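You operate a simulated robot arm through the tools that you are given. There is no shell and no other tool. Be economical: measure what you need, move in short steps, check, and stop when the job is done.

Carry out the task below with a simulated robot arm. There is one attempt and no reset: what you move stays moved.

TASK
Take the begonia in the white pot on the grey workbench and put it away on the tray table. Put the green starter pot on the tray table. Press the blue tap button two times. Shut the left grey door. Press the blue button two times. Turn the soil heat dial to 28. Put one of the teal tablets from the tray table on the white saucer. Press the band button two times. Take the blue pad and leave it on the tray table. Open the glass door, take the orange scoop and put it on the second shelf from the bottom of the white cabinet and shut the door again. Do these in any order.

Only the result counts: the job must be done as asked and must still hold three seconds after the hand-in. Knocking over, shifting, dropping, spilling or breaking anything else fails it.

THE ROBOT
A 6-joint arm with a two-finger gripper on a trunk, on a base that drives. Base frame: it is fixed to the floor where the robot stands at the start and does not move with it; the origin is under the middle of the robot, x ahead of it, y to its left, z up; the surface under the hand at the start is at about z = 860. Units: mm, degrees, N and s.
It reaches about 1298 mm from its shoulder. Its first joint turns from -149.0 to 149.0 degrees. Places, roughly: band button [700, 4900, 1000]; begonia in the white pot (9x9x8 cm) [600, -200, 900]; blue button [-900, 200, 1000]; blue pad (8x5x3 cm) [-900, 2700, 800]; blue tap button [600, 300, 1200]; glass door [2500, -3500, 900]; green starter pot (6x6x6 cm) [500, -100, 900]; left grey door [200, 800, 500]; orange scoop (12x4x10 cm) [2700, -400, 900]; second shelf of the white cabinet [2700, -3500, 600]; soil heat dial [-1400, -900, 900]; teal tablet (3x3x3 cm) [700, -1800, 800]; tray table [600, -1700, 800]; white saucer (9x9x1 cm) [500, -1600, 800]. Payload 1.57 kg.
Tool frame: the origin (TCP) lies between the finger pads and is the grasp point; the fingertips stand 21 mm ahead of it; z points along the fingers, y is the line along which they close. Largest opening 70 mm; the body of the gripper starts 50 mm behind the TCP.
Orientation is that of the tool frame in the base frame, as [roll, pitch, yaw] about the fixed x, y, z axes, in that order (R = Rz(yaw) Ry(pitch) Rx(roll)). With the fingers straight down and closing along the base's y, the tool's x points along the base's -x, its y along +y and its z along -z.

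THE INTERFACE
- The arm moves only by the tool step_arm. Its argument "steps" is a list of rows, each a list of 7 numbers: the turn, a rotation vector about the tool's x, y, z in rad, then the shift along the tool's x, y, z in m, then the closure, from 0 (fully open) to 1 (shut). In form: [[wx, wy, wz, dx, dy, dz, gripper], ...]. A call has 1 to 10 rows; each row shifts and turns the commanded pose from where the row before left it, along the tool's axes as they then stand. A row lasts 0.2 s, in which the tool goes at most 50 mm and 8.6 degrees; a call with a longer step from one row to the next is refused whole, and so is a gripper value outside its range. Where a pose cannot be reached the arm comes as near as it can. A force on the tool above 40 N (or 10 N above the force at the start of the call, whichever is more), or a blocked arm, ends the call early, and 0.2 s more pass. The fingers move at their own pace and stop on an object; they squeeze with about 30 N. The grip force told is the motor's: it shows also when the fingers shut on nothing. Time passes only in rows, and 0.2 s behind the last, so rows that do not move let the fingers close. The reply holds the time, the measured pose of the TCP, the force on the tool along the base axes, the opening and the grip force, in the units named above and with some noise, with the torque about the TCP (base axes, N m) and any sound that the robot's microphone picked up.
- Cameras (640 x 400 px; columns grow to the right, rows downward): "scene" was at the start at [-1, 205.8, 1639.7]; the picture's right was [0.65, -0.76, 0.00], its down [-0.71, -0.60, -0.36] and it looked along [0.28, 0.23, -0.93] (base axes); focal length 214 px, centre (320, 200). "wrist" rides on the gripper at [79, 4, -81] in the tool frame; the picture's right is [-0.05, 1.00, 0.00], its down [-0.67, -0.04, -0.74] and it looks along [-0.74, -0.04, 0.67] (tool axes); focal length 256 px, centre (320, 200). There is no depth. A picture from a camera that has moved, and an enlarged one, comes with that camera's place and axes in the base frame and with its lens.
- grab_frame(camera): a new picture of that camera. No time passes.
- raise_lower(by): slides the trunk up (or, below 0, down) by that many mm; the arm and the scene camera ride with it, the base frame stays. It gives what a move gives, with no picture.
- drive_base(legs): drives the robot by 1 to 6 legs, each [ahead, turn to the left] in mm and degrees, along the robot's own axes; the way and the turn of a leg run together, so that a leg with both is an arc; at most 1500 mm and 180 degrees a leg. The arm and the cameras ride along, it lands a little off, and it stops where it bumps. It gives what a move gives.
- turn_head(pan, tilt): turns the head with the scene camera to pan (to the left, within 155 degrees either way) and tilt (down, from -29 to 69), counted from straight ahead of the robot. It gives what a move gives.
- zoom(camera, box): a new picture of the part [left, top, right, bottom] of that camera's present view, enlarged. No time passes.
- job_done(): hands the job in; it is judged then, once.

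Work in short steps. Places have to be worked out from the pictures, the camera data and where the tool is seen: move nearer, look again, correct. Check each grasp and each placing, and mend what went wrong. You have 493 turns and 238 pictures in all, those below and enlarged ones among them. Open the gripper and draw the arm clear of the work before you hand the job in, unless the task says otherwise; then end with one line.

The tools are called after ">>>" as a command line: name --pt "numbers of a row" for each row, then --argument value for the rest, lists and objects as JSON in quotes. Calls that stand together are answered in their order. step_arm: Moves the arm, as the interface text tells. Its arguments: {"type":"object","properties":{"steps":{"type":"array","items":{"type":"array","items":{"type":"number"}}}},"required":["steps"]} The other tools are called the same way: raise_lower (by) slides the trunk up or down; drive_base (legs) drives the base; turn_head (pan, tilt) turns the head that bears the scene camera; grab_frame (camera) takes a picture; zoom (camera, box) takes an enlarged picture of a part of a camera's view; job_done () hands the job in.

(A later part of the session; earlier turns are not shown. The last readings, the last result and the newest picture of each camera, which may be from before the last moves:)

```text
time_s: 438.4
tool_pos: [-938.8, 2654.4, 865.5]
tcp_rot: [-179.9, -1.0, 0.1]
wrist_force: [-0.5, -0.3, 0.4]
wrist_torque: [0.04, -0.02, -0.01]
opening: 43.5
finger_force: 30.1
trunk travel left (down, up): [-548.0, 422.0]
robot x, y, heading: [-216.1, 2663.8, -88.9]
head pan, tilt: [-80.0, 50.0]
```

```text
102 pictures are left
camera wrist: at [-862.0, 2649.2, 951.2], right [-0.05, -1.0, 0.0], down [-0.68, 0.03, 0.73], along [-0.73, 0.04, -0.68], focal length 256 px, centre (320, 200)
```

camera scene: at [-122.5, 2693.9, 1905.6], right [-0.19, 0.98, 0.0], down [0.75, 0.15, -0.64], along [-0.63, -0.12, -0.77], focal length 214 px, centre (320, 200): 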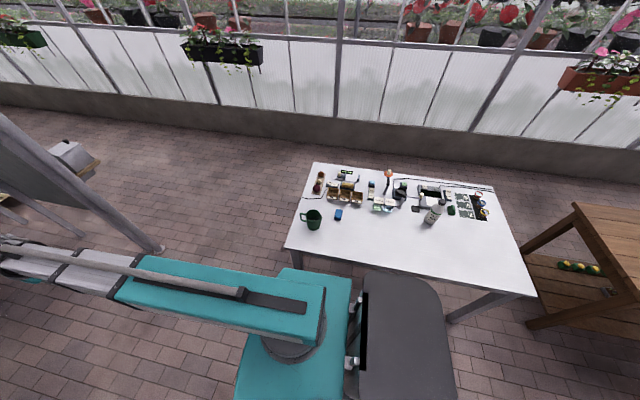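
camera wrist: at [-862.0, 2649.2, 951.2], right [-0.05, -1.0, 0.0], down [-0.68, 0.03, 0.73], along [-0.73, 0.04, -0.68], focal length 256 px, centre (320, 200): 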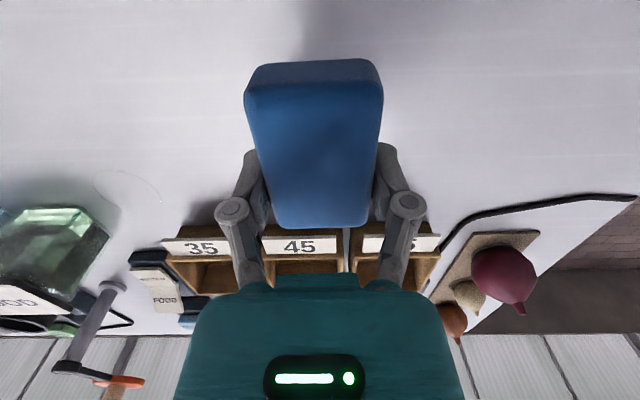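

The pad is held (foam, 43 mm). Raise, swing the arm to the front (south).

>>> raise_lower --by 378

>>> step_arm --pt "0 0 0 0.0127 0.0373 0 1" --pt "0 0 0 0.0127 0.0373 0 1" --pt "0 0 0 0.0127 0.0373 0 1" --pt "0 0 0 0.0113 0.044 0 1" --pt "0 0 0 0.0113 0.044 0 1" --pt "0 0 0 0.0113 0.044 0 1" --pt "0 0 0 0.0113 0.044 0 1" --pt "0 0 0 0.0208 0.0355 0 1" --pt "0 0 0 0.0208 0.0355 0 1" --pt "0 0 0 0.0208 0.0355 0 1"

>>> step_arm --pt "0 0 0 0.0208 0.0355 0 1" --pt "0 0 0 0.0208 0.0355 0 1" --pt "0 0 0 0.0208 0.0355 0 1" --pt "0 0 0 0.032 0.0285 0 1" --pt "0 0 0 0.032 0.0285 0 1" --pt "0 0 0 0.032 0.0285 0 1" --pt "0 0 0 0.032 0.0285 0 1" --pt "0 0 0 0.032 0.0285 0 1" --pt "0 0 0 0.032 0.0285 0 1"

>>> step_arm --pt "0 0 0 0.0454 0.0089 0 1" --pt "0 0 0 0.0454 0.0089 0 1" --pt "0 0 0 0.0454 0.0089 0 1" --pt "0 0 0 0.0454 0.0089 0 1" --pt "0 0 0 0.0454 0.0089 0 1" --pt "0 0 0 0.0454 0.0089 0 1" --pt "0 0 0 0.0454 0.0089 0 1"

>>> grab_frame --camera "wrist"

```text
time_s: 442.1
tool_pos: [-938.7, 2654.2, 1245.2]
tcp_rot: [-180.0, -1.0, 0.1]
wrist_force: [1.0, 0.4, 0.1]
wrist_torque: [0.01, 0.03, -0.01]
opening: 43.7
finger_force: 30.0
trunk travel left (down, up): [-926.0, 44.0]
robot x, y, heading: [-220.5, 2661.3, -89.0]
head pan, tilt: [-80.0, 50.0]
```

```text
time_s: 444.3
tool_pos: [-791.8, 2262.1, 1244.3]
tcp_rot: [-179.9, -0.9, 0.1]
wrist_force: [0.0, 0.5, -0.5]
wrist_torque: [0.0, 0.01, -0.05]
opening: 43.6
finger_force: 29.9
out of reach, approached as far as the arm can: row 3, 8
trunk travel left (down, up): [-926.0, 44.0]
robot x, y, heading: [-219.7, 2664.2, -88.7]
head pan, tilt: [-80.0, 50.0]
```

```text
time_s: 446.3
tool_pos: [-538.2, 1981.8, 1244.7]
tcp_rot: [-179.9, -1.0, 0.1]
wrist_force: [0.1, -0.1, -0.2]
wrist_torque: [0.02, 0.04, 0.0]
opening: 43.7
finger_force: 29.5
out of reach, approached as far as the arm can: row 4
trunk travel left (down, up): [-926.0, 44.0]
robot x, y, heading: [-217.1, 2663.6, -89.0]
head pan, tilt: [-80.0, 50.0]
```

```text
time_s: 447.9
tool_pos: [-218.0, 1921.3, 1243.9]
tcp_rot: [-179.9, -0.9, 0.1]
wrist_force: [0.2, 0.5, 0.0]
wrist_torque: [0.0, 0.0, 0.02]
opening: 43.5
finger_force: 30.0
out of reach, approached as far as the arm can: row 1, 6
trunk travel left (down, up): [-926.0, 44.0]
robot x, y, heading: [-215.5, 2666.3, -88.8]
head pan, tilt: [-80.0, 50.0]
```

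```text
101 pictures are left
camera wrist: at [-140.2, 1916.0, 1329.1], right [-0.05, -1.0, 0.0], down [-0.68, 0.03, 0.73], along [-0.73, 0.04, -0.68], focal length 256 px, centre (320, 200)
```

wrist: 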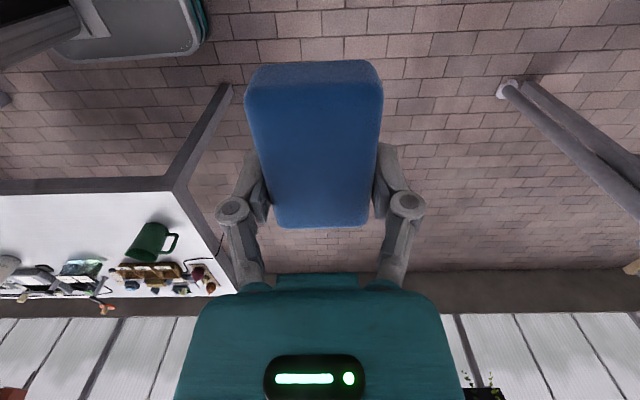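

Pad held. Drive south to the tray-table area in stages.

>>> drive_base --legs '[[1500, -1], [1500, 0]]'

>>> drive_base --legs '[[1500, 0]]'

```text
time_s: 465.7
tool_pos: [-155.3, -1064.8, 1245.2]
tcp_rot: [-179.9, -0.9, -1.1]
wrist_force: [0.3, 0.4, -0.5]
wrist_torque: [0.01, -0.02, 0.03]
opening: 43.6
finger_force: 29.9
trunk travel left (down, up): [-926.0, 44.0]
robot x, y, heading: [-134.1, -321.8, -90.5]
head pan, tilt: [-80.0, 50.0]
```

```text
time_s: 474.7
tool_pos: [-172.8, -2541.4, 1244.6]
tcp_rot: [-179.9, -1.0, -1.3]
wrist_force: [0.3, -0.4, 0.7]
wrist_torque: [0.0, 0.0, -0.05]
opening: 43.6
finger_force: 29.5
trunk travel left (down, up): [-926.0, 44.0]
robot x, y, heading: [-150.6, -1801.1, -90.5]
head pan, tilt: [-80.0, 50.0]
```

Base at (-151,-1801). Swing the arm left over the tray table to (470,-1930).

>>> step_arm --pt "0 0 0 0.0383 -0.009 0 1" --pt "0 0 0 0.0383 -0.009 0 1" --pt "0 0 0 0.0383 -0.009 0 1" --pt "0 0 0 0.0383 -0.009 0 1" --pt "0 0 0 0.0383 -0.009 0 1" --pt "0 0 0 0.0383 -0.009 0 1" --pt "0 0 0 0.0383 -0.009 0 1"

>>> step_arm --pt "0 0 0 0.033 -0.0247 0 1" --pt "0 0 0 0.033 -0.0247 0 1" --pt "0 0 0 0.033 -0.0247 0 1" --pt "0 0 0 0.033 -0.0247 0 1" --pt "0 0 0 0.033 -0.0247 0 1" --pt "0 0 0 0.033 -0.0247 0 1"

>>> step_arm --pt "0 0 0 0.0213 -0.0332 0 1" --pt "0 0 0 0.0213 -0.0332 0 1" --pt "0 0 0 0.0213 -0.0332 0 1" --pt "0 0 0 0.0213 -0.0332 0 1" --pt "0 0 0 0.0213 -0.0332 0 1" --pt "0 0 0 0.0213 -0.0332 0 1" --pt "0 0 0 0.016 -0.0396 0 1" --pt "0 0 0 0.016 -0.0396 0 1" --pt "0 0 0 0.016 -0.0396 0 1" --pt "0 0 0 0.016 -0.0396 0 1"

>>> turn_head --pan 70 --tilt 45

>>> grab_frame --camera "scene"

>>> grab_frame --camera "wrist"

```text
time_s: 476.3
tool_pos: [97.9, -2485.0, 1244.1]
tcp_rot: [-179.9, -0.9, -1.4]
wrist_force: [-0.2, 0.3, -0.1]
wrist_torque: [0.0, -0.03, 0.0]
opening: 43.5
finger_force: 29.9
out of reach, approached as far as the arm can: row 4
trunk travel left (down, up): [-926.0, 44.0]
robot x, y, heading: [-153.7, -1798.7, -90.4]
head pan, tilt: [-80.0, 50.0]
```

```text
time_s: 477.7
tool_pos: [298.3, -2339.4, 1244.1]
tcp_rot: [-179.8, -0.9, -1.3]
wrist_force: [-0.5, 0.3, -1.1]
wrist_torque: [0.0, -0.02, 0.01]
opening: 43.6
finger_force: 29.2
out of reach, approached as far as the arm can: row 3
trunk travel left (down, up): [-926.0, 44.0]
robot x, y, heading: [-153.2, -1803.8, -90.8]
head pan, tilt: [-80.0, 50.0]
```

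```text
time_s: 479.9
tool_pos: [498.1, -1986.0, 1244.3]
tcp_rot: [-179.9, -0.9, -1.3]
wrist_force: [0.0, 0.0, 0.0]
wrist_torque: [-0.02, -0.01, -0.03]
opening: 43.5
finger_force: 30.0
out of reach, approached as far as the arm can: row 6
trunk travel left (down, up): [-926.0, 44.0]
robot x, y, heading: [-150.0, -1802.2, -90.7]
head pan, tilt: [-80.0, 50.0]
```

```text
time_s: 482.2
tool_pos: [497.0, -1986.3, 1245.2]
tcp_rot: [180.0, -1.0, -1.3]
wrist_force: [0.1, -0.2, -0.7]
wrist_torque: [-0.01, 0.01, 0.0]
opening: 43.4
finger_force: 29.8
trunk travel left (down, up): [-926.0, 44.0]
robot x, y, heading: [-149.3, -1796.8, -90.5]
head pan, tilt: [70.0, 45.0]
```

```text
100 pictures are left
camera scene: at [96.6, -1786.8, 1913.2], right [-0.35, -0.94, 0.0], down [-0.66, 0.25, -0.71], along [0.66, -0.25, -0.71], focal length 214 px, centre (320, 200)
```

scene: 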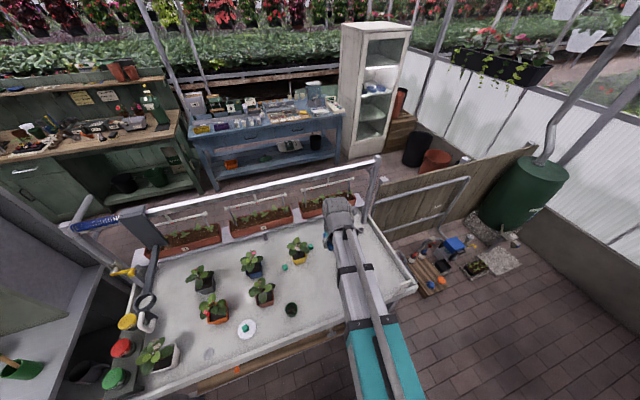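

```text
99 pictures are left
camera wrist: at [574.1, -1993.5, 1329.3], right [-0.08, -1.0, 0.0], down [-0.68, 0.05, 0.73], along [-0.73, 0.06, -0.68], focal length 256 px, centre (320, 200)
```

wrist: 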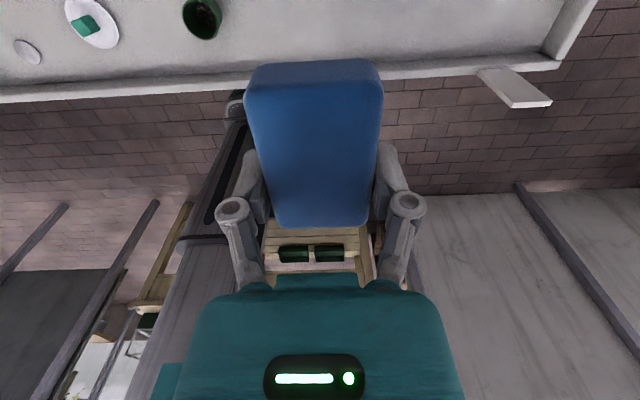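

I shift to (470,-1925) and lower.

>>> step_arm --pt "0 0 0 -0.014 -0.031 0 1" --pt "0 0 0 -0.014 -0.031 0 1"

>>> raise_lower --by -300

>>> grab_frame --camera "wrist"

>>> grab_frame --camera "scene"

```text
time_s: 482.8
tool_pos: [469.6, -1938.2, 1243.9]
tcp_rot: [-179.6, -1.1, -0.7]
wrist_force: [0.2, 0.5, -0.4]
wrist_torque: [0.02, 0.0, 0.0]
opening: 43.3
finger_force: 29.8
out of reach, approached as far as the arm can: row 2
trunk travel left (down, up): [-926.0, 44.0]
robot x, y, heading: [-146.3, -1802.2, -90.6]
head pan, tilt: [70.0, 45.0]
```

```text
time_s: 485.8
tool_pos: [471.5, -1936.4, 944.0]
tcp_rot: [-179.7, -1.0, -0.6]
wrist_force: [0.4, -0.4, 0.6]
wrist_torque: [0.02, -0.03, 0.02]
opening: 43.8
finger_force: 29.8
trunk travel left (down, up): [-626.0, 344.0]
robot x, y, heading: [-147.4, -1799.7, -90.7]
head pan, tilt: [70.0, 45.0]
```

```text
98 pictures are left
camera wrist: at [546.8, -1942.9, 1029.4], right [-0.06, -1.0, -0.01], down [-0.68, 0.04, 0.73], along [-0.73, 0.05, -0.68], focal length 256 px, centre (320, 200)
```

wrist: 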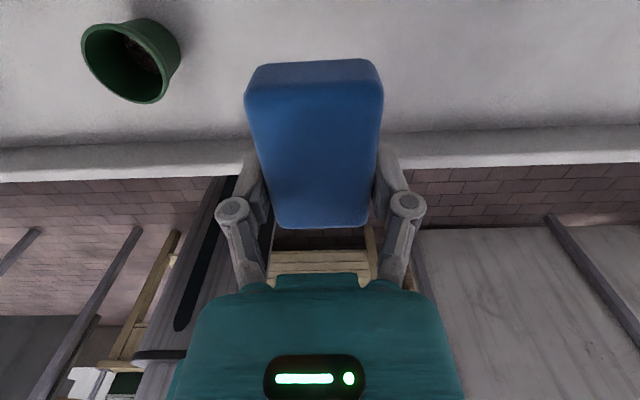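

```text
97 pictures are left
camera scene: at [96.5, -1786.8, 1613.2], right [-0.35, -0.94, 0.0], down [-0.66, 0.25, -0.71], along [0.66, -0.25, -0.71], focal length 214 px, centre (320, 200)
```

scene: 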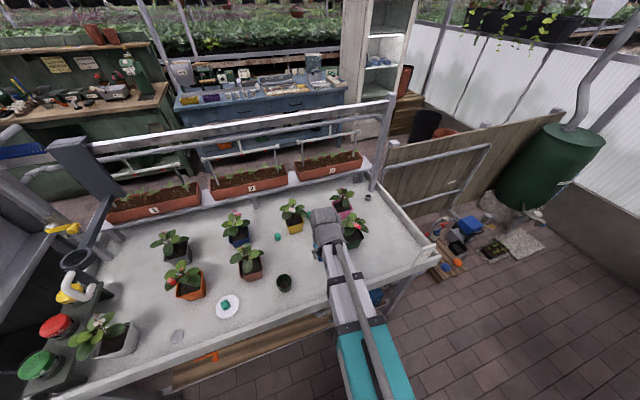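

>>> raise_lower --by -132

>>> raise_lower --by -7

>>> raise_lower --by -5

>>> grab_frame --camera "wrist"

```text
time_s: 487.4
tool_pos: [469.9, -1936.8, 812.3]
tcp_rot: [-179.7, -1.0, -0.5]
wrist_force: [-0.1, 0.2, -0.6]
wrist_torque: [0.0, -0.01, 0.02]
opening: 43.5
finger_force: 29.8
trunk travel left (down, up): [-494.0, 476.0]
robot x, y, heading: [-151.0, -1797.8, -90.4]
head pan, tilt: [70.0, 45.0]
```

```text
time_s: 488.0
tool_pos: [470.6, -1936.4, 805.8]
tcp_rot: [-179.7, -1.1, -0.5]
wrist_force: [-0.4, 0.1, -0.3]
wrist_torque: [0.0, 0.01, -0.01]
opening: 43.6
finger_force: 30.1
trunk travel left (down, up): [-487.0, 483.0]
robot x, y, heading: [-149.8, -1802.9, -90.7]
head pan, tilt: [70.0, 45.0]
```

```text
time_s: 488.5
tool_pos: [469.5, -1937.3, 801.0]
tcp_rot: [-179.7, -0.9, -0.6]
wrist_force: [0.1, 0.5, -1.0]
wrist_torque: [0.02, 0.05, -0.02]
opening: 43.5
finger_force: 30.1
trunk travel left (down, up): [-482.0, 488.0]
robot x, y, heading: [-154.7, -1799.9, -90.8]
head pan, tilt: [70.0, 45.0]
```

```text
96 pictures are left
camera wrist: at [546.8, -1942.9, 885.3], right [-0.06, -1.0, -0.01], down [-0.68, 0.04, 0.73], along [-0.73, 0.05, -0.68], focal length 256 px, centre (320, 200)
```

wrist: 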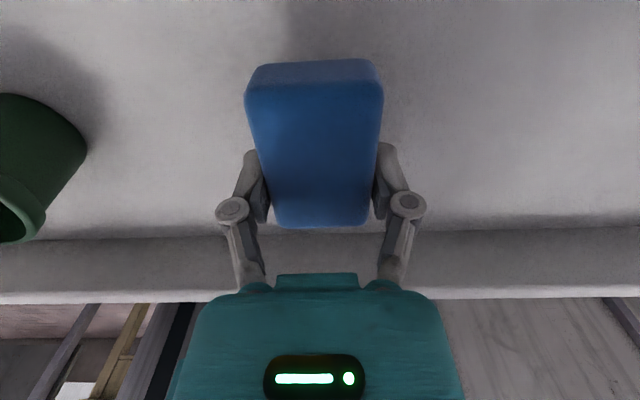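

>>> raise_lower --by -4

>>> raise_lower --by -3

>>> raise_lower --by -3

```text
time_s: 489.1
tool_pos: [469.6, -1937.6, 796.2]
tcp_rot: [-179.7, -1.0, -0.5]
wrist_force: [0.9, 0.7, -0.6]
wrist_torque: [0.02, -0.02, 0.01]
opening: 43.5
finger_force: 30.2
trunk travel left (down, up): [-478.0, 492.0]
robot x, y, heading: [-152.2, -1798.6, -90.7]
head pan, tilt: [70.0, 45.0]
```

```text
time_s: 489.6
tool_pos: [469.7, -1936.8, 792.8]
tcp_rot: [-179.7, -1.1, -0.6]
wrist_force: [0.7, 0.1, -0.1]
wrist_torque: [0.0, 0.03, -0.03]
opening: 43.8
finger_force: 30.1
trunk travel left (down, up): [-475.0, 495.0]
robot x, y, heading: [-149.8, -1802.3, -90.6]
head pan, tilt: [70.0, 45.0]
```

```text
time_s: 490.1
tool_pos: [470.1, -1937.3, 790.2]
tcp_rot: [-179.7, -1.0, -0.5]
wrist_force: [-0.4, -1.1, -1.1]
wrist_torque: [-0.01, 0.03, -0.03]
opening: 43.6
finger_force: 30.1
trunk travel left (down, up): [-472.0, 498.0]
robot x, y, heading: [-152.6, -1800.7, -90.5]
head pan, tilt: [70.0, 45.0]
```

>>> raise_lower --by -3

>>> raise_lower --by -2

>>> step_arm --pt "0 0 0 0 0 0 0.2" --pt "0 0 0 0 0 0 0" --pt "0 0 0 0 0 0 0"

>>> raise_lower --by 80

>>> grab_frame --camera "wrist"

```text
time_s: 490.6
tool_pos: [469.9, -1937.1, 787.5]
tcp_rot: [-179.7, -1.0, -0.4]
wrist_force: [-0.4, 0.3, 0.0]
wrist_torque: [0.01, 0.02, -0.03]
opening: 43.6
finger_force: 30.3
trunk travel left (down, up): [-469.0, 501.0]
robot x, y, heading: [-151.3, -1802.1, -90.5]
head pan, tilt: [70.0, 45.0]
```

```text
time_s: 491.1
tool_pos: [470.1, -1936.8, 785.0]
tcp_rot: [-179.7, -0.9, -0.6]
wrist_force: [-0.4, 0.5, -0.2]
wrist_torque: [-0.02, 0.02, -0.01]
opening: 43.8
finger_force: 30.6
trunk travel left (down, up): [-467.0, 503.0]
robot x, y, heading: [-151.1, -1798.4, -90.8]
head pan, tilt: [70.0, 45.0]
```

```text
time_s: 491.9
tool_pos: [470.1, -1937.3, 785.7]
tcp_rot: [-179.7, -1.0, -0.5]
wrist_force: [-0.3, 0.2, -0.5]
wrist_torque: [0.02, 0.01, 0.0]
opening: 70.2
finger_force: 0.0
trunk travel left (down, up): [-467.0, 503.0]
robot x, y, heading: [-151.0, -1800.0, -90.5]
head pan, tilt: [70.0, 45.0]
```

```text
time_s: 493.1
tool_pos: [470.3, -1937.4, 865.2]
tcp_rot: [-179.7, -1.0, -0.7]
wrist_force: [0.7, 0.1, 0.2]
wrist_torque: [0.01, -0.01, 0.0]
opening: 70.0
finger_force: 0.0
trunk travel left (down, up): [-547.0, 423.0]
robot x, y, heading: [-153.6, -1800.1, -90.5]
head pan, tilt: [70.0, 45.0]
```

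```text
95 pictures are left
camera wrist: at [546.9, -1943.0, 950.3], right [-0.06, -1.0, -0.01], down [-0.68, 0.04, 0.73], along [-0.73, 0.05, -0.68], focal length 256 px, centre (320, 200)
```

wrist: 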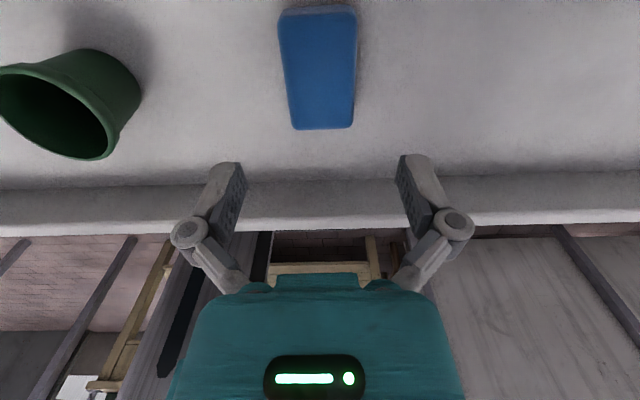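

Pad placed flat on the tray table. Now the cabinet job: raise, swing the arm to the front, and reverse out north (the east aisle is reached around the workbench's north end).

>>> raise_lower --by 379

>>> step_arm --pt "0 0 0 -0.006 0.0388 0 0.5" --pt "0 0 0 -0.006 0.0388 0 0.5" --pt "0 0 0 -0.006 0.0388 0 0.5" --pt "0 0 0 -0.006 0.0388 0 0.5" --pt "0 0 0 -0.006 0.0388 0 0.5" --pt "0 0 0 -0.0245 0.0332 0 0.5" --pt "0 0 0 -0.0245 0.0332 0 0.5" --pt "0 0 0 -0.0245 0.0332 0 0.5" --pt "0 0 0 -0.0245 0.0332 0 0.5" --pt "0 0 0 -0.0245 0.0332 0 0.5"

>>> step_arm --pt "0 0 0 -0.0245 0.0332 0 0.5" --pt "0 0 0 -0.033 0.0247 0 0.5" --pt "0 0 0 -0.033 0.0247 0 0.5" --pt "0 0 0 -0.033 0.0247 0 0.5" --pt "0 0 0 -0.033 0.0247 0 0.5" --pt "0 0 0 -0.033 0.0247 0 0.5" --pt "0 0 0 -0.033 0.0247 0 0.5" --pt "0 0 0 -0.041 0.0087 0 0.5" --pt "0 0 0 -0.041 0.0087 0 0.5"

>>> step_arm --pt "0 0 0 -0.041 0.0087 0 0.5" --pt "0 0 0 -0.041 0.0087 0 0.5" --pt "0 0 0 -0.041 0.0087 0 0.5" --pt "0 0 0 -0.041 0.0087 0 0.5"

>>> drive_base --legs '[[-1500, 0], [-1500, 0]]'

```text
time_s: 496.8
tool_pos: [471.4, -1936.7, 1243.3]
tcp_rot: [-179.6, -0.9, -0.6]
wrist_force: [-0.2, -0.7, -0.7]
wrist_torque: [0.0, 0.01, -0.03]
opening: 70.0
finger_force: 0.0
trunk travel left (down, up): [-926.0, 44.0]
robot x, y, heading: [-149.3, -1799.2, -90.4]
head pan, tilt: [70.0, 45.0]
```

```text
time_s: 499.0
tool_pos: [316.1, -2296.9, 1245.1]
tcp_rot: [-179.6, -1.0, -0.5]
wrist_force: [0.3, 0.0, -0.5]
wrist_torque: [0.01, -0.01, 0.02]
opening: 34.8
finger_force: 0.2
out of reach, approached as far as the arm can: row 7
trunk travel left (down, up): [-926.0, 44.0]
robot x, y, heading: [-154.9, -1799.6, -90.6]
head pan, tilt: [70.0, 45.0]
```

```text
time_s: 501.0
tool_pos: [8.6, -2492.6, 1245.3]
tcp_rot: [-179.6, -1.0, -0.5]
wrist_force: [-0.2, -0.5, 0.1]
wrist_torque: [-0.02, 0.0, 0.0]
opening: 34.7
finger_force: 0.1
out of reach, approached as far as the arm can: row 2, 7
trunk travel left (down, up): [-926.0, 44.0]
robot x, y, heading: [-150.1, -1800.8, -90.8]
head pan, tilt: [70.0, 45.0]
```

```text
time_s: 502.0
tool_pos: [-158.8, -2525.0, 1243.6]
tcp_rot: [-179.6, -1.1, -0.5]
wrist_force: [-1.3, -0.2, 0.4]
wrist_torque: [0.01, -0.02, -0.04]
opening: 35.1
finger_force: 0.0
out of reach, approached as far as the arm can: row 2
trunk travel left (down, up): [-926.0, 44.0]
robot x, y, heading: [-150.3, -1803.8, -90.7]
head pan, tilt: [70.0, 45.0]
```

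```text
time_s: 519.9
tool_pos: [-114.1, 487.4, 1244.1]
tcp_rot: [-179.7, -1.1, 2.2]
wrist_force: [0.3, -0.3, -0.4]
wrist_torque: [-0.01, 0.02, 0.0]
opening: 34.9
finger_force: 0.1
trunk travel left (down, up): [-926.0, 44.0]
robot x, y, heading: [-141.4, 1207.1, -87.7]
head pan, tilt: [70.0, 45.0]
```

>>> drive_base --legs '[[-200, 0], [0, 87.7]]'

>>> turn_head --pan -15 --tilt 25

>>> grab_frame --camera "scene"

```text
time_s: 527.3
tool_pos: [572.6, 1418.1, 1244.1]
tcp_rot: [-179.7, -1.0, 90.6]
wrist_force: [0.1, 0.4, 0.3]
wrist_torque: [-0.02, -0.04, 0.0]
opening: 34.9
finger_force: 0.1
trunk travel left (down, up): [-926.0, 44.0]
robot x, y, heading: [-150.5, 1368.5, 0.1]
head pan, tilt: [70.0, 45.0]
```

```text
time_s: 528.9
tool_pos: [574.8, 1417.7, 1244.7]
tcp_rot: [-179.7, -1.0, 90.6]
wrist_force: [1.2, -0.5, 0.0]
wrist_torque: [-0.02, 0.02, 0.01]
opening: 35.0
finger_force: 0.0
trunk travel left (down, up): [-926.0, 44.0]
robot x, y, heading: [-146.1, 1370.5, 0.1]
head pan, tilt: [-15.0, 25.0]
```

```text
94 pictures are left
camera scene: at [-105.5, 1515.1, 1943.8], right [-0.25, -0.97, 0.0], down [-0.41, 0.11, -0.91], along [0.88, -0.23, -0.42], focal length 214 px, centre (320, 200)
```

scene: 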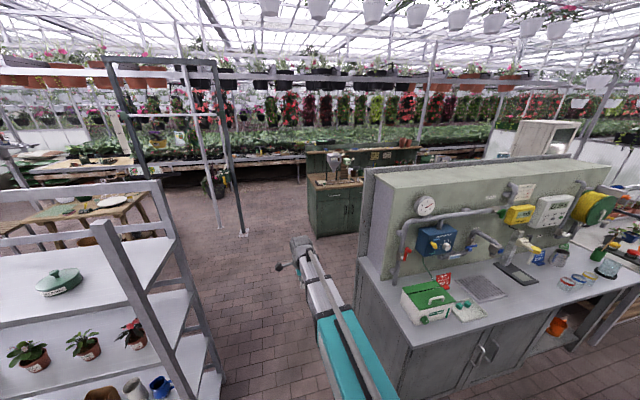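

The way east is clear. Drive to x≈1600 and turn south.

>>> drive_base --legs '[[1200, 0], [550, 0], [0, -90]]'

>>> turn_head --pan 20 --tilt 30

>>> grab_frame --camera "scene"

```text
time_s: 545.4
tool_pos: [1613.1, 637.9, 1243.3]
tcp_rot: [-179.5, -1.0, -0.9]
wrist_force: [-0.2, -0.1, -0.4]
wrist_torque: [-0.02, 0.0, 0.01]
opening: 35.0
finger_force: 0.1
trunk travel left (down, up): [-926.0, 44.0]
robot x, y, heading: [1630.5, 1363.3, -90.8]
head pan, tilt: [-15.0, 25.0]
```

```text
time_s: 546.4
tool_pos: [1613.5, 639.4, 1244.3]
tcp_rot: [-179.8, -0.9, -1.0]
wrist_force: [0.1, 0.0, -0.1]
wrist_torque: [-0.04, -0.03, 0.01]
opening: 34.9
finger_force: 0.0
trunk travel left (down, up): [-926.0, 44.0]
robot x, y, heading: [1629.8, 1361.9, -90.6]
head pan, tilt: [20.0, 30.0]
```

```text
93 pictures are left
camera scene: at [1829.7, 1318.6, 1935.8], right [-0.94, -0.33, 0.0], down [-0.16, 0.47, -0.87], along [0.28, -0.82, -0.5], focal length 214 px, centre (320, 200)
```

scene: 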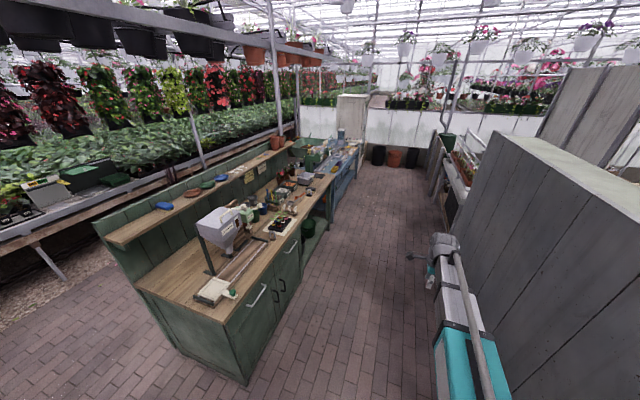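

>>> zoom --camera "scene" --box '[220, 120, 380, 260]'

```text
2.86 times, centred on (300, 190) of scene
camera zoom: at [1829.7, 1318.6, 1935.8], right [-0.94, -0.33, 0.0], down [-0.16, 0.47, -0.87], along [0.28, -0.82, -0.5], focal length 613 px, centre (377, 229)
```

zoom: 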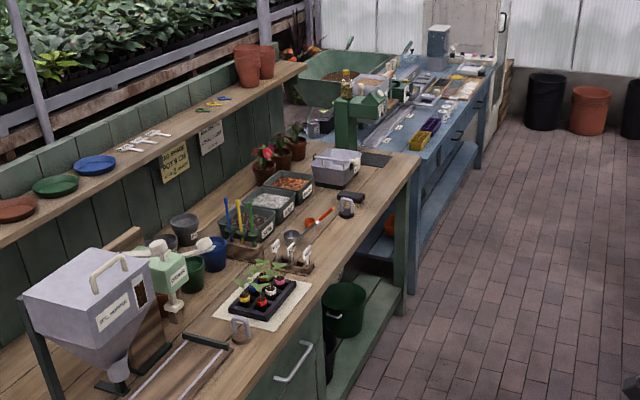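

Scoop ≈(2640,-390) on the green bench. First I go on to the cabinet: drive south and look.

>>> drive_base --legs '[[1500, 0], [1500, 0]]'

>>> turn_head --pan 30 --tilt 30

>>> grab_frame --camera "scene"

```text
time_s: 563.9
tool_pos: [1411.3, -2284.8, 1245.0]
tcp_rot: [-179.7, -1.2, -4.8]
wrist_force: [0.5, 0.5, -0.2]
wrist_torque: [-0.04, -0.01, -0.02]
opening: 35.2
finger_force: 0.1
trunk travel left (down, up): [-926.0, 44.0]
robot x, y, heading: [1477.9, -1563.5, -94.8]
head pan, tilt: [20.0, 30.0]
```

```text
time_s: 564.6
tool_pos: [1411.9, -2283.5, 1244.0]
tcp_rot: [-179.7, -1.0, -4.7]
wrist_force: [-0.7, -1.2, 0.5]
wrist_torque: [-0.02, -0.02, -0.01]
opening: 34.7
finger_force: 0.1
trunk travel left (down, up): [-926.0, 44.0]
robot x, y, heading: [1476.1, -1562.1, -94.7]
head pan, tilt: [30.0, 30.0]
```

```text
91 pictures are left
camera scene: at [1688.9, -1615.2, 1935.8], right [-0.9, -0.43, 0.0], down [-0.21, 0.45, -0.87], along [0.37, -0.78, -0.5], focal length 214 px, centre (320, 200)
```

scene: 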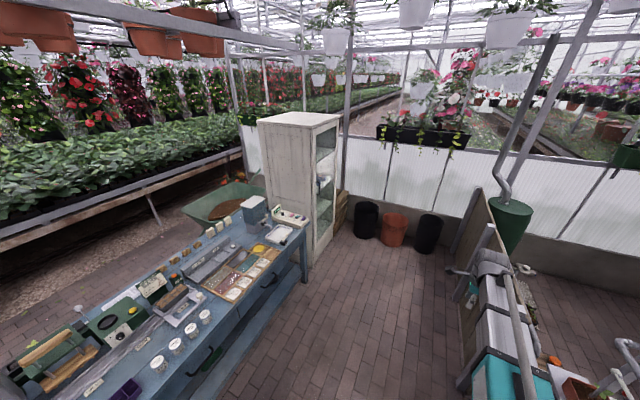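

>>> zoom --camera "scene" --box '[250, 100, 360, 280]'

```text
2.22 times, centred on (305, 190) of scene
camera zoom: at [1688.9, -1615.2, 1935.8], right [-0.9, -0.43, 0.0], down [-0.21, 0.45, -0.87], along [0.37, -0.78, -0.5], focal length 477 px, centre (353, 222)
```

zoom: 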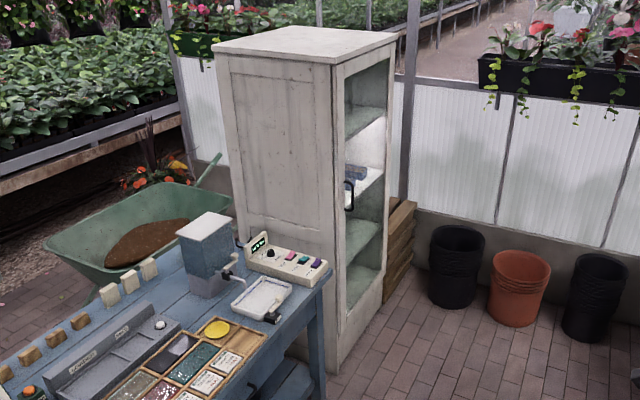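

The cabinet's glass door (front x≈2550) has its handle on the north side (≈(2510,-3286,995)), hinge at the south. I drive to in front of it and face it.

>>> drive_base --legs '[[0, 8], [1450, 0], [0, 86.7]]'

>>> turn_head --pan -10 --tilt 30

>>> grab_frame --camera "scene"

```text
time_s: 579.8
tool_pos: [2276.5, -2998.7, 1244.4]
tcp_rot: [-179.7, -1.0, 90.6]
wrist_force: [0.0, -0.2, -0.5]
wrist_torque: [-0.03, -0.02, -0.02]
opening: 35.1
finger_force: 0.0
trunk travel left (down, up): [-926.0, 44.0]
robot x, y, heading: [1551.3, -3041.0, 0.5]
head pan, tilt: [30.0, 30.0]
```

```text
time_s: 580.8
tool_pos: [2276.4, -2998.0, 1243.4]
tcp_rot: [-179.7, -1.0, 90.6]
wrist_force: [-0.8, 0.3, -0.3]
wrist_torque: [0.04, -0.04, 0.03]
opening: 35.1
finger_force: 0.0
trunk travel left (down, up): [-926.0, 44.0]
robot x, y, heading: [1553.0, -3038.7, 0.5]
head pan, tilt: [-10.0, 30.0]
```

```text
89 pictures are left
camera scene: at [1597.6, -2887.2, 1935.9], right [-0.17, -0.99, 0.0], down [-0.49, 0.08, -0.87], along [0.85, -0.14, -0.5], focal length 214 px, centre (320, 200)
```

scene: 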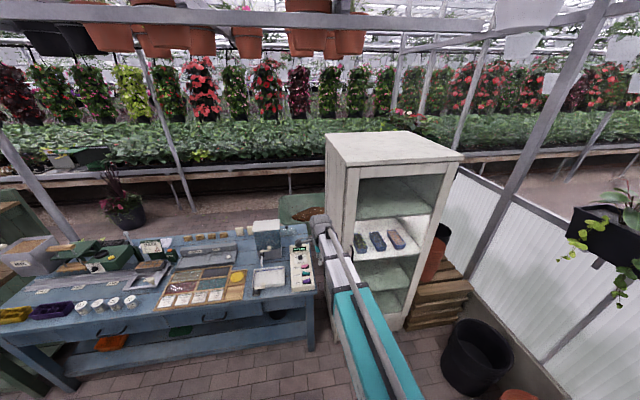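

>>> zoom --camera "scene" --box '[310, 120, 480, 350]'

```text
1.74 times, centred on (395, 235) of scene
camera zoom: at [1597.6, -2887.2, 1935.9], right [-0.17, -0.99, 0.0], down [-0.49, 0.08, -0.87], along [0.85, -0.14, -0.5], focal length 373 px, centre (190, 139)
```

zoom: 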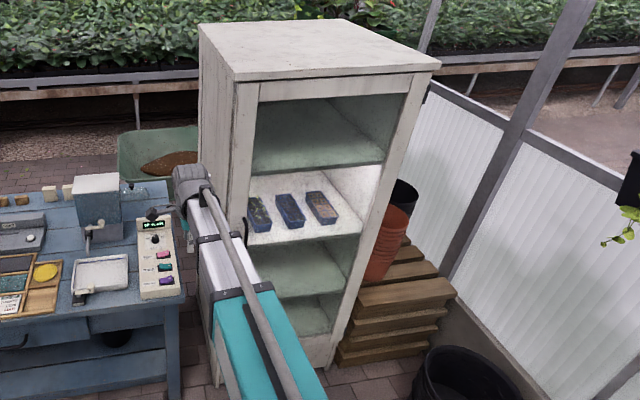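

Shelves are at z≈213, ≈560–600, ≈850, ≈1150 — the second from the bottom is the one below the blue trays. I turn the hand and pitch the fingers forward to approach the handle.

>>> step_arm --pt "0 0 -0.149 0 0 0 0.3" --pt "0 0 -0.149 0 0 0 0.3" --pt "0 0 -0.149 0 0 0 0.3" --pt "0 0 -0.149 0 0 0 0.3" --pt "0 0 -0.149 0 0 0 0.3" --pt "0 0 -0.149 0 0 0 0.3" --pt "0 0 -0.149 0 0 0 0.3" --pt "0 0 -0.149 0 0 0 0.3" --pt "0 0 -0.149 0 0 0 0.3" --pt "0 0 -0.149 0 0 0 0.3"

>>> step_arm --pt "0 -0.149 -0.07 0 0 0 0.3" --pt "0 -0.149 0 0 0 0 0.3" --pt "0 -0.149 0 0 0 0 0.3" --pt "0 -0.149 0 0 0 0 0.3" --pt "0 -0.149 0 0 0 0 0.3" --pt "0 -0.149 0 0 0 0 0.3" --pt "0 -0.149 0 0 0 0 0.3" --pt "0 -0.149 0 0 0 0 0.3" --pt "0 -0.149 0 0 0 0 0.3" --pt "0 -0.149 0 0 0 0 0.3"

>>> step_arm --pt "0 -0.085 0 0 -0.03 0 0.3" --pt "0 0 0 0 -0.048 0 0.3" --pt "0 0 0 0 -0.048 0 0.3" --pt "0 0 0 0 -0.048 0 0.3" --pt "0 0 0 0 -0.048 0 0.3" --pt "0 0 0 0 -0.048 0 0.3"

>>> raise_lower --by -430

>>> grab_frame --camera "wrist"

```text
time_s: 583.0
tool_pos: [2275.5, -2996.1, 1242.8]
tcp_rot: [179.0, -0.4, 176.3]
wrist_force: [-0.1, 0.0, -0.1]
wrist_torque: [-0.03, 0.01, -0.03]
opening: 48.8
finger_force: 0.1
trunk travel left (down, up): [-926.0, 44.0]
robot x, y, heading: [1553.3, -3041.3, 0.3]
head pan, tilt: [-10.0, 30.0]
```

```text
refused: row 1 steps farther than a row can; nothing moved
```

```text
time_s: 584.4
tool_pos: [2255.3, -3265.1, 1244.5]
tcp_rot: [179.0, 4.3, 175.9]
wrist_force: [-0.1, -0.6, -0.3]
wrist_torque: [0.0, -0.01, -0.02]
opening: 48.8
finger_force: 0.1
out of reach, approached as far as the arm can: row 4, 6
trunk travel left (down, up): [-926.0, 44.0]
robot x, y, heading: [1551.8, -3039.4, 0.5]
head pan, tilt: [-10.0, 30.0]
```

```text
refused: -430 is not a number from -400 to 400
```

```text
87 pictures are left
camera wrist: at [2169.7, -3256.5, 1322.1], right [0.12, 0.99, 0.02], down [0.6, -0.09, 0.79], along [0.79, -0.08, -0.61], focal length 256 px, centre (320, 200)
```

wrist: 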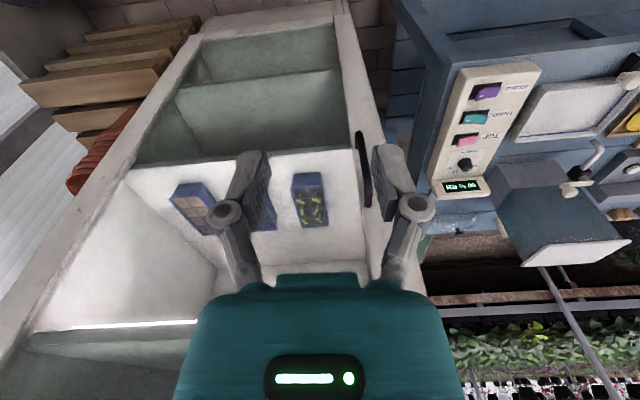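

Handle ≈(2473,-3216,1033). Now pitch the fingers to horizontal and lower the trunk.

>>> step_arm --pt "0 -0.149 0 0 0 0 0.3" --pt "0 -0.149 0 0 0 0 0.3" --pt "0 -0.149 0 0 0 0 0.3" --pt "0 -0.149 0 0 0 0 0.3" --pt "0 -0.149 0 0 0 0 0.3" --pt "0 -0.149 0 0 0 0 0.3" --pt "0 -0.149 0 0 0 0 0.3" --pt "0 -0.149 0 0 0 0 0.3" --pt "0 -0.149 0 0 0 0 0.3" --pt "0 -0.149 0 0 0 0 0.3"

>>> raise_lower --by -385

>>> grab_frame --camera "wrist"

```text
time_s: 586.6
tool_pos: [2257.5, -3267.1, 1431.9]
tcp_rot: [100.2, 89.1, 96.1]
wrist_force: [0.6, 0.0, 0.3]
wrist_torque: [0.02, -0.03, 0.0]
opening: 49.1
finger_force: 0.1
out of reach, approached as far as the arm can: row 1, 2, 3, 4, 5, 6, 7, 8, 9, 10
trunk travel left (down, up): [-926.0, 44.0]
robot x, y, heading: [1550.9, -3038.3, 0.5]
head pan, tilt: [-10.0, 30.0]
```

```text
time_s: 590.4
tool_pos: [2258.0, -3267.0, 1044.2]
tcp_rot: [101.3, 89.0, 97.4]
wrist_force: [0.2, 0.2, 0.0]
wrist_torque: [-0.02, -0.01, 0.0]
opening: 49.0
finger_force: 0.0
trunk travel left (down, up): [-541.0, 429.0]
robot x, y, heading: [1556.3, -3039.1, 0.5]
head pan, tilt: [-10.0, 30.0]
```

```text
86 pictures are left
camera wrist: at [2175.7, -3256.0, 968.3], right [0.07, 1.0, 0.07], down [-0.74, 0.0, 0.67], along [0.66, -0.1, 0.74], focal length 256 px, centre (320, 200)
```

wrist: 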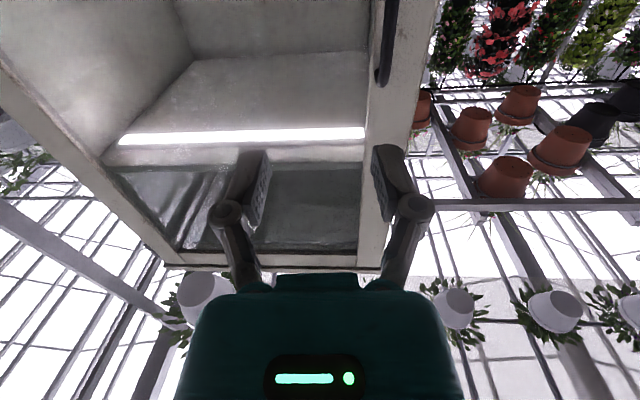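

Handle bar top at ≈(2473,-3213,1091). I straighten the hand, align y, and advance to 70 mm short.

>>> step_arm --pt "-0.068 0 0 0 0.027 0 0.3" --pt "0 0 0 0 0.027 0 0.3" --pt "0 0 0 0 0 0.045 0.3" --pt "0 0 0 0 0 0.045 0.3" --pt "0 0 0 0 0 0.045 0.3"

>>> raise_lower --by -12

>>> grab_frame --camera "wrist"

```text
time_s: 591.5
tool_pos: [2398.2, -3215.4, 1043.9]
tcp_rot: [100.6, 89.1, 100.6]
wrist_force: [-0.1, -0.1, -0.4]
wrist_torque: [0.01, -0.01, 0.0]
opening: 49.0
finger_force: 0.0
trunk travel left (down, up): [-541.0, 429.0]
robot x, y, heading: [1555.4, -3042.5, 0.2]
head pan, tilt: [-10.0, 30.0]
```

```text
time_s: 592.1
tool_pos: [2397.4, -3214.6, 1033.4]
tcp_rot: [100.5, 89.0, 100.3]
wrist_force: [-0.3, -0.9, 0.5]
wrist_torque: [0.0, 0.01, -0.01]
opening: 48.8
finger_force: 0.0
trunk travel left (down, up): [-529.0, 441.0]
robot x, y, heading: [1553.6, -3040.9, 0.5]
head pan, tilt: [-10.0, 30.0]
```

```text
85 pictures are left
camera wrist: at [2314.6, -3209.6, 956.3], right [0.0, 1.0, 0.07], down [-0.74, -0.05, 0.67], along [0.67, -0.05, 0.74], focal length 256 px, centre (320, 200)
```

wrist: 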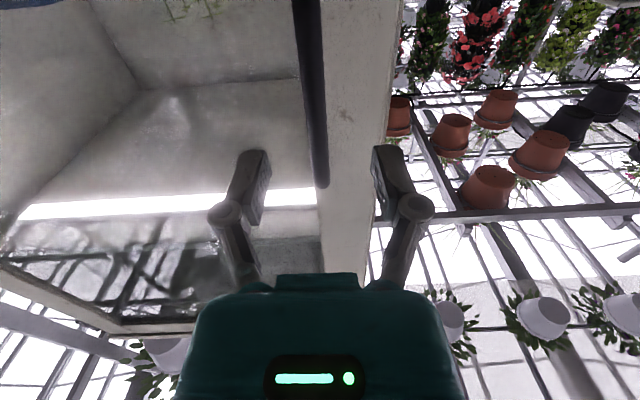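

Handle bar is centred between the jaws, ≈40 mm ahead. Advance 43 mm and close.

>>> step_arm --pt "0 0 0 0 0 0.02 0.3" --pt "0 0 0 0 0 0.015 0.3" --pt "0 0 0 0 0 0.008 0.3"

>>> grab_frame --camera "wrist"

```text
time_s: 593.0
tool_pos: [2439.7, -3214.6, 1033.6]
tcp_rot: [95.4, 89.0, 95.4]
wrist_force: [0.1, -0.2, -0.3]
wrist_torque: [0.02, 0.0, 0.03]
opening: 49.1
finger_force: 0.2
trunk travel left (down, up): [-529.0, 441.0]
robot x, y, heading: [1552.8, -3038.4, 0.7]
head pan, tilt: [-10.0, 30.0]
```

```text
84 pictures are left
camera wrist: at [2357.4, -3210.3, 956.4], right [0.0, 1.0, 0.07], down [-0.74, -0.05, 0.67], along [0.67, -0.05, 0.74], focal length 256 px, centre (320, 200)
```

wrist: 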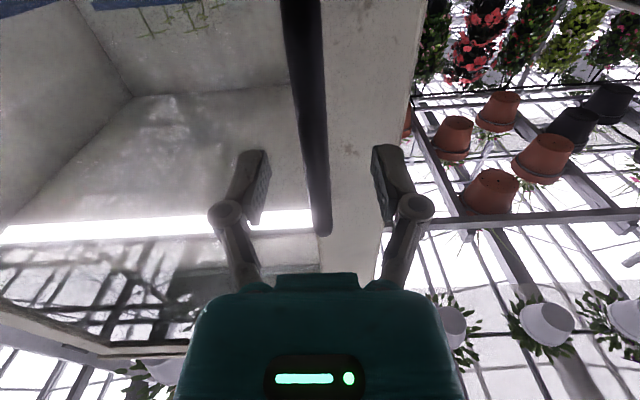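

>>> step_arm --pt "0 0 0 0 0 0.006 0.3" --pt "0 0 0 0 0 0 1" --pt "0 0 0 0 0 0 1" --pt "0 0 0 0 0 0 1" --pt "0 0 0 0 0 0 1"

```text
time_s: 594.1
tool_pos: [2444.7, -3217.4, 1033.0]
tcp_rot: [95.3, 88.9, 95.2]
wrist_force: [0.5, -16.2, 3.1]
wrist_torque: [-0.54, 0.25, -0.07]
opening: 11.3
finger_force: 32.4
trunk travel left (down, up): [-529.0, 441.0]
robot x, y, heading: [1555.2, -3041.9, 0.5]
head pan, tilt: [-10.0, 30.0]
```

Handle gripped (11 mm bar). I start pulling along the door's arc (hinge ≈(2495,-3765), radius ≈550).

>>> step_arm --pt "0 0 0 0 -0.0005 -0.01 1" --pt "0 0 0 0 -0.0015 -0.015 1" --pt "0 0 0 0 -0.003 -0.02 1"

```text
time_s: 595.0
tool_pos: [2399.9, -3220.4, 1033.2]
tcp_rot: [97.0, 88.9, 96.8]
wrist_force: [1.7, -17.5, 7.7]
wrist_torque: [-0.5, -0.34, -0.11]
opening: 11.4
finger_force: 31.8
trunk travel left (down, up): [-529.0, 441.0]
robot x, y, heading: [1554.3, -3042.1, 0.5]
head pan, tilt: [-10.0, 30.0]
```

The door moves freely. Continue the arc.

>>> step_arm --pt "0 0 0 0 -0.009 -0.04 1" --pt "0 0 0 0 -0.012 -0.04 1" --pt "0 0 0 0 -0.016 -0.039 1" --pt "0 0 0 0 -0.019 -0.038 1"

>>> step_arm --pt "0 0 0 0 -0.022 -0.037 1" --pt "0 0 0 0 -0.024 -0.036 1" --pt "0 0 0 0 -0.026 -0.034 1" --pt "0 0 0 0 -0.028 -0.032 1"

>>> grab_frame --camera "scene"

```text
time_s: 596.0
tool_pos: [2245.6, -3271.8, 1032.9]
tcp_rot: [108.7, 89.2, 109.3]
wrist_force: [-3.5, 8.9, 3.5]
wrist_torque: [-0.37, -0.73, -0.04]
opening: 11.3
finger_force: 31.6
trunk travel left (down, up): [-529.0, 441.0]
robot x, y, heading: [1552.8, -3039.4, 0.1]
head pan, tilt: [-10.0, 30.0]
stopped in row 4: the force on the tool passed its limit at 42 N (the readings are from after the stop); the commanded pose is now the measured one
```

```text
time_s: 596.6
tool_pos: [2187.3, -3305.9, 1034.5]
tcp_rot: [109.2, 89.1, 110.4]
wrist_force: [-5.3, 10.5, 8.7]
wrist_torque: [-0.42, -0.74, -0.07]
opening: 11.5
finger_force: 32.4
out of reach, approached as far as the arm can: row 2
trunk travel left (down, up): [-529.0, 441.0]
robot x, y, heading: [1553.0, -3038.7, 0.4]
head pan, tilt: [-10.0, 30.0]
stopped in row 2: the force on the tool passed its limit at 56 N (the readings are from after the stop); the commanded pose is now the measured one
```

```text
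83 pictures are left
camera scene: at [1595.9, -2884.2, 1538.9], right [-0.17, -0.99, 0.0], down [-0.49, 0.08, -0.87], along [0.85, -0.15, -0.5], focal length 214 px, centre (320, 200)
```

scene: 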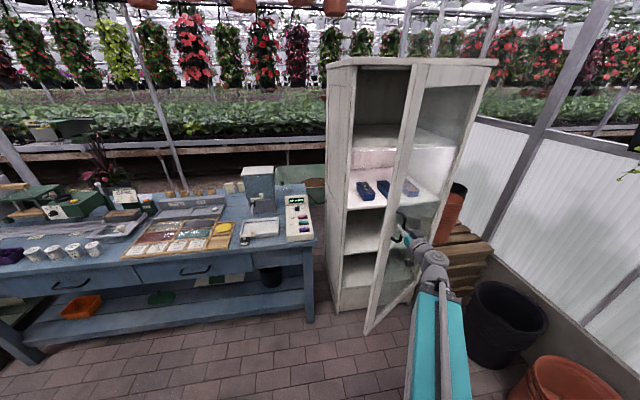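

Door is ~28° open, but the arm can't pull nearer with horizontal fingers. I release, back the base off, then push the door further open from its inner side with fingers down.

>>> step_arm --pt "0 0 0 0 0 0 0.3" --pt "0 0 0 0 0 0 0.2" --pt "0 0 0 0 0 0 0.2"

>>> drive_base --legs '[[-200, 0]]'

>>> step_arm --pt "0 0.149 0 0 0 0 1" --pt "0 0.149 0 0 0 0 1" --pt "0 0.149 0 0 0 0 1" --pt "0 0.149 0 0 0 0 1" --pt "0 0.149 0 0 0 0 1" --pt "0 0.149 0 0 0 0 1" --pt "0 0.149 0 0 0 0 1" --pt "0 0.149 0 0 0 0 1" --pt "0 0.149 0 0 0 0 1" --pt "0 0.149 0 0 0 0 1"

>>> grab_frame --camera "wrist"

```text
time_s: 597.4
tool_pos: [2188.6, -3309.0, 1032.9]
tcp_rot: [114.2, 89.1, 115.4]
wrist_force: [1.2, -0.2, 0.6]
wrist_torque: [-0.03, 0.02, 0.0]
opening: 56.1
finger_force: 0.0
trunk travel left (down, up): [-529.0, 441.0]
robot x, y, heading: [1551.0, -3040.5, 0.3]
head pan, tilt: [-10.0, 30.0]
```

```text
time_s: 599.2
tool_pos: [1983.5, -3316.4, 1031.6]
tcp_rot: [114.7, 89.1, 115.8]
wrist_force: [0.7, 0.2, -1.1]
wrist_torque: [0.04, 0.01, -0.03]
opening: 55.8
finger_force: 0.1
trunk travel left (down, up): [-529.0, 441.0]
robot x, y, heading: [1344.8, -3040.3, -0.1]
head pan, tilt: [-10.0, 30.0]
```

```text
time_s: 601.4
tool_pos: [1983.0, -3316.8, 849.3]
tcp_rot: [179.2, 4.1, -179.1]
wrist_force: [0.6, 0.1, -0.6]
wrist_torque: [-0.01, 0.02, -0.01]
opening: 0.0
finger_force: 28.7
out of reach, approached as far as the arm can: row 1, 2, 3, 4, 5, 6, 7, 8, 9, 10
trunk travel left (down, up): [-529.0, 441.0]
robot x, y, heading: [1345.2, -3042.0, 0.0]
head pan, tilt: [-10.0, 30.0]
```

```text
82 pictures are left
camera wrist: at [1897.2, -3315.6, 925.6], right [0.04, 1.0, 0.02], down [0.61, -0.04, 0.79], along [0.79, -0.02, -0.61], focal length 256 px, centre (320, 200)
```

wrist: 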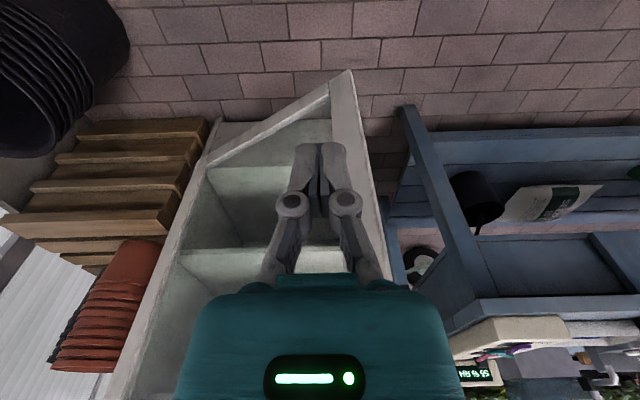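

I check the door's present angle with the scene camera.

>>> grab_frame --camera "scene"

```text
81 pictures are left
camera scene: at [1392.3, -2888.8, 1538.8], right [-0.18, -0.98, 0.0], down [-0.49, 0.09, -0.87], along [0.85, -0.15, -0.5], focal length 214 px, centre (320, 200)
```

scene: 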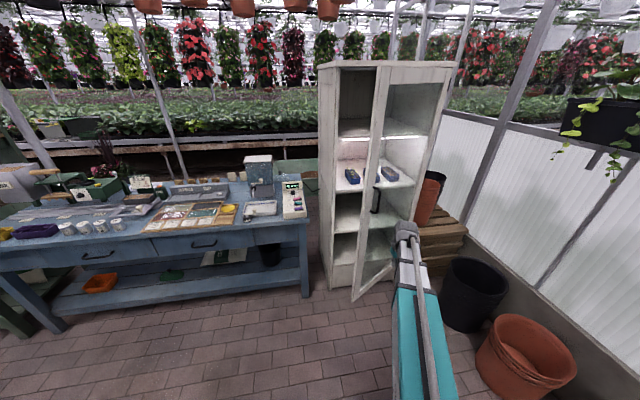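

I move the hand (fingers down) around the north side of the door's free edge.

>>> step_arm --pt "0 0.07 0 0 0.0394 0 1" --pt "0 0 0 0 0.0394 0 1" --pt "0 0 0 0 0.0394 0 1" --pt "0 0 0 0 0.0394 0 1" --pt "0 0 0 0 0.0394 0 1" --pt "0 0 0 -0.043 0 0 1" --pt "0 0 0 -0.043 0 0 1" --pt "0 0 0 -0.043 0 0 1" --pt "0 0 0 -0.043 0 0 1"

>>> grab_frame --camera "wrist"

```text
time_s: 603.4
tool_pos: [2154.5, -3118.3, 847.1]
tcp_rot: [179.2, 0.2, -179.1]
wrist_force: [0.1, 0.2, 1.7]
wrist_torque: [0.02, -0.01, 0.01]
opening: 0.0
finger_force: 28.5
out of reach, approached as far as the arm can: row 4, 8
trunk travel left (down, up): [-529.0, 441.0]
robot x, y, heading: [1349.3, -3041.8, -0.1]
head pan, tilt: [-10.0, 30.0]
```

```text
80 pictures are left
camera wrist: at [2072.9, -3116.5, 930.7], right [0.04, 1.0, 0.01], down [0.66, -0.04, 0.75], along [0.75, -0.02, -0.66], focal length 256 px, centre (320, 200)
```

wrist: 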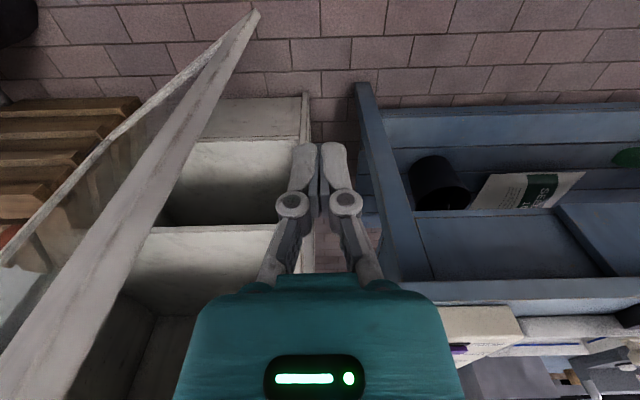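

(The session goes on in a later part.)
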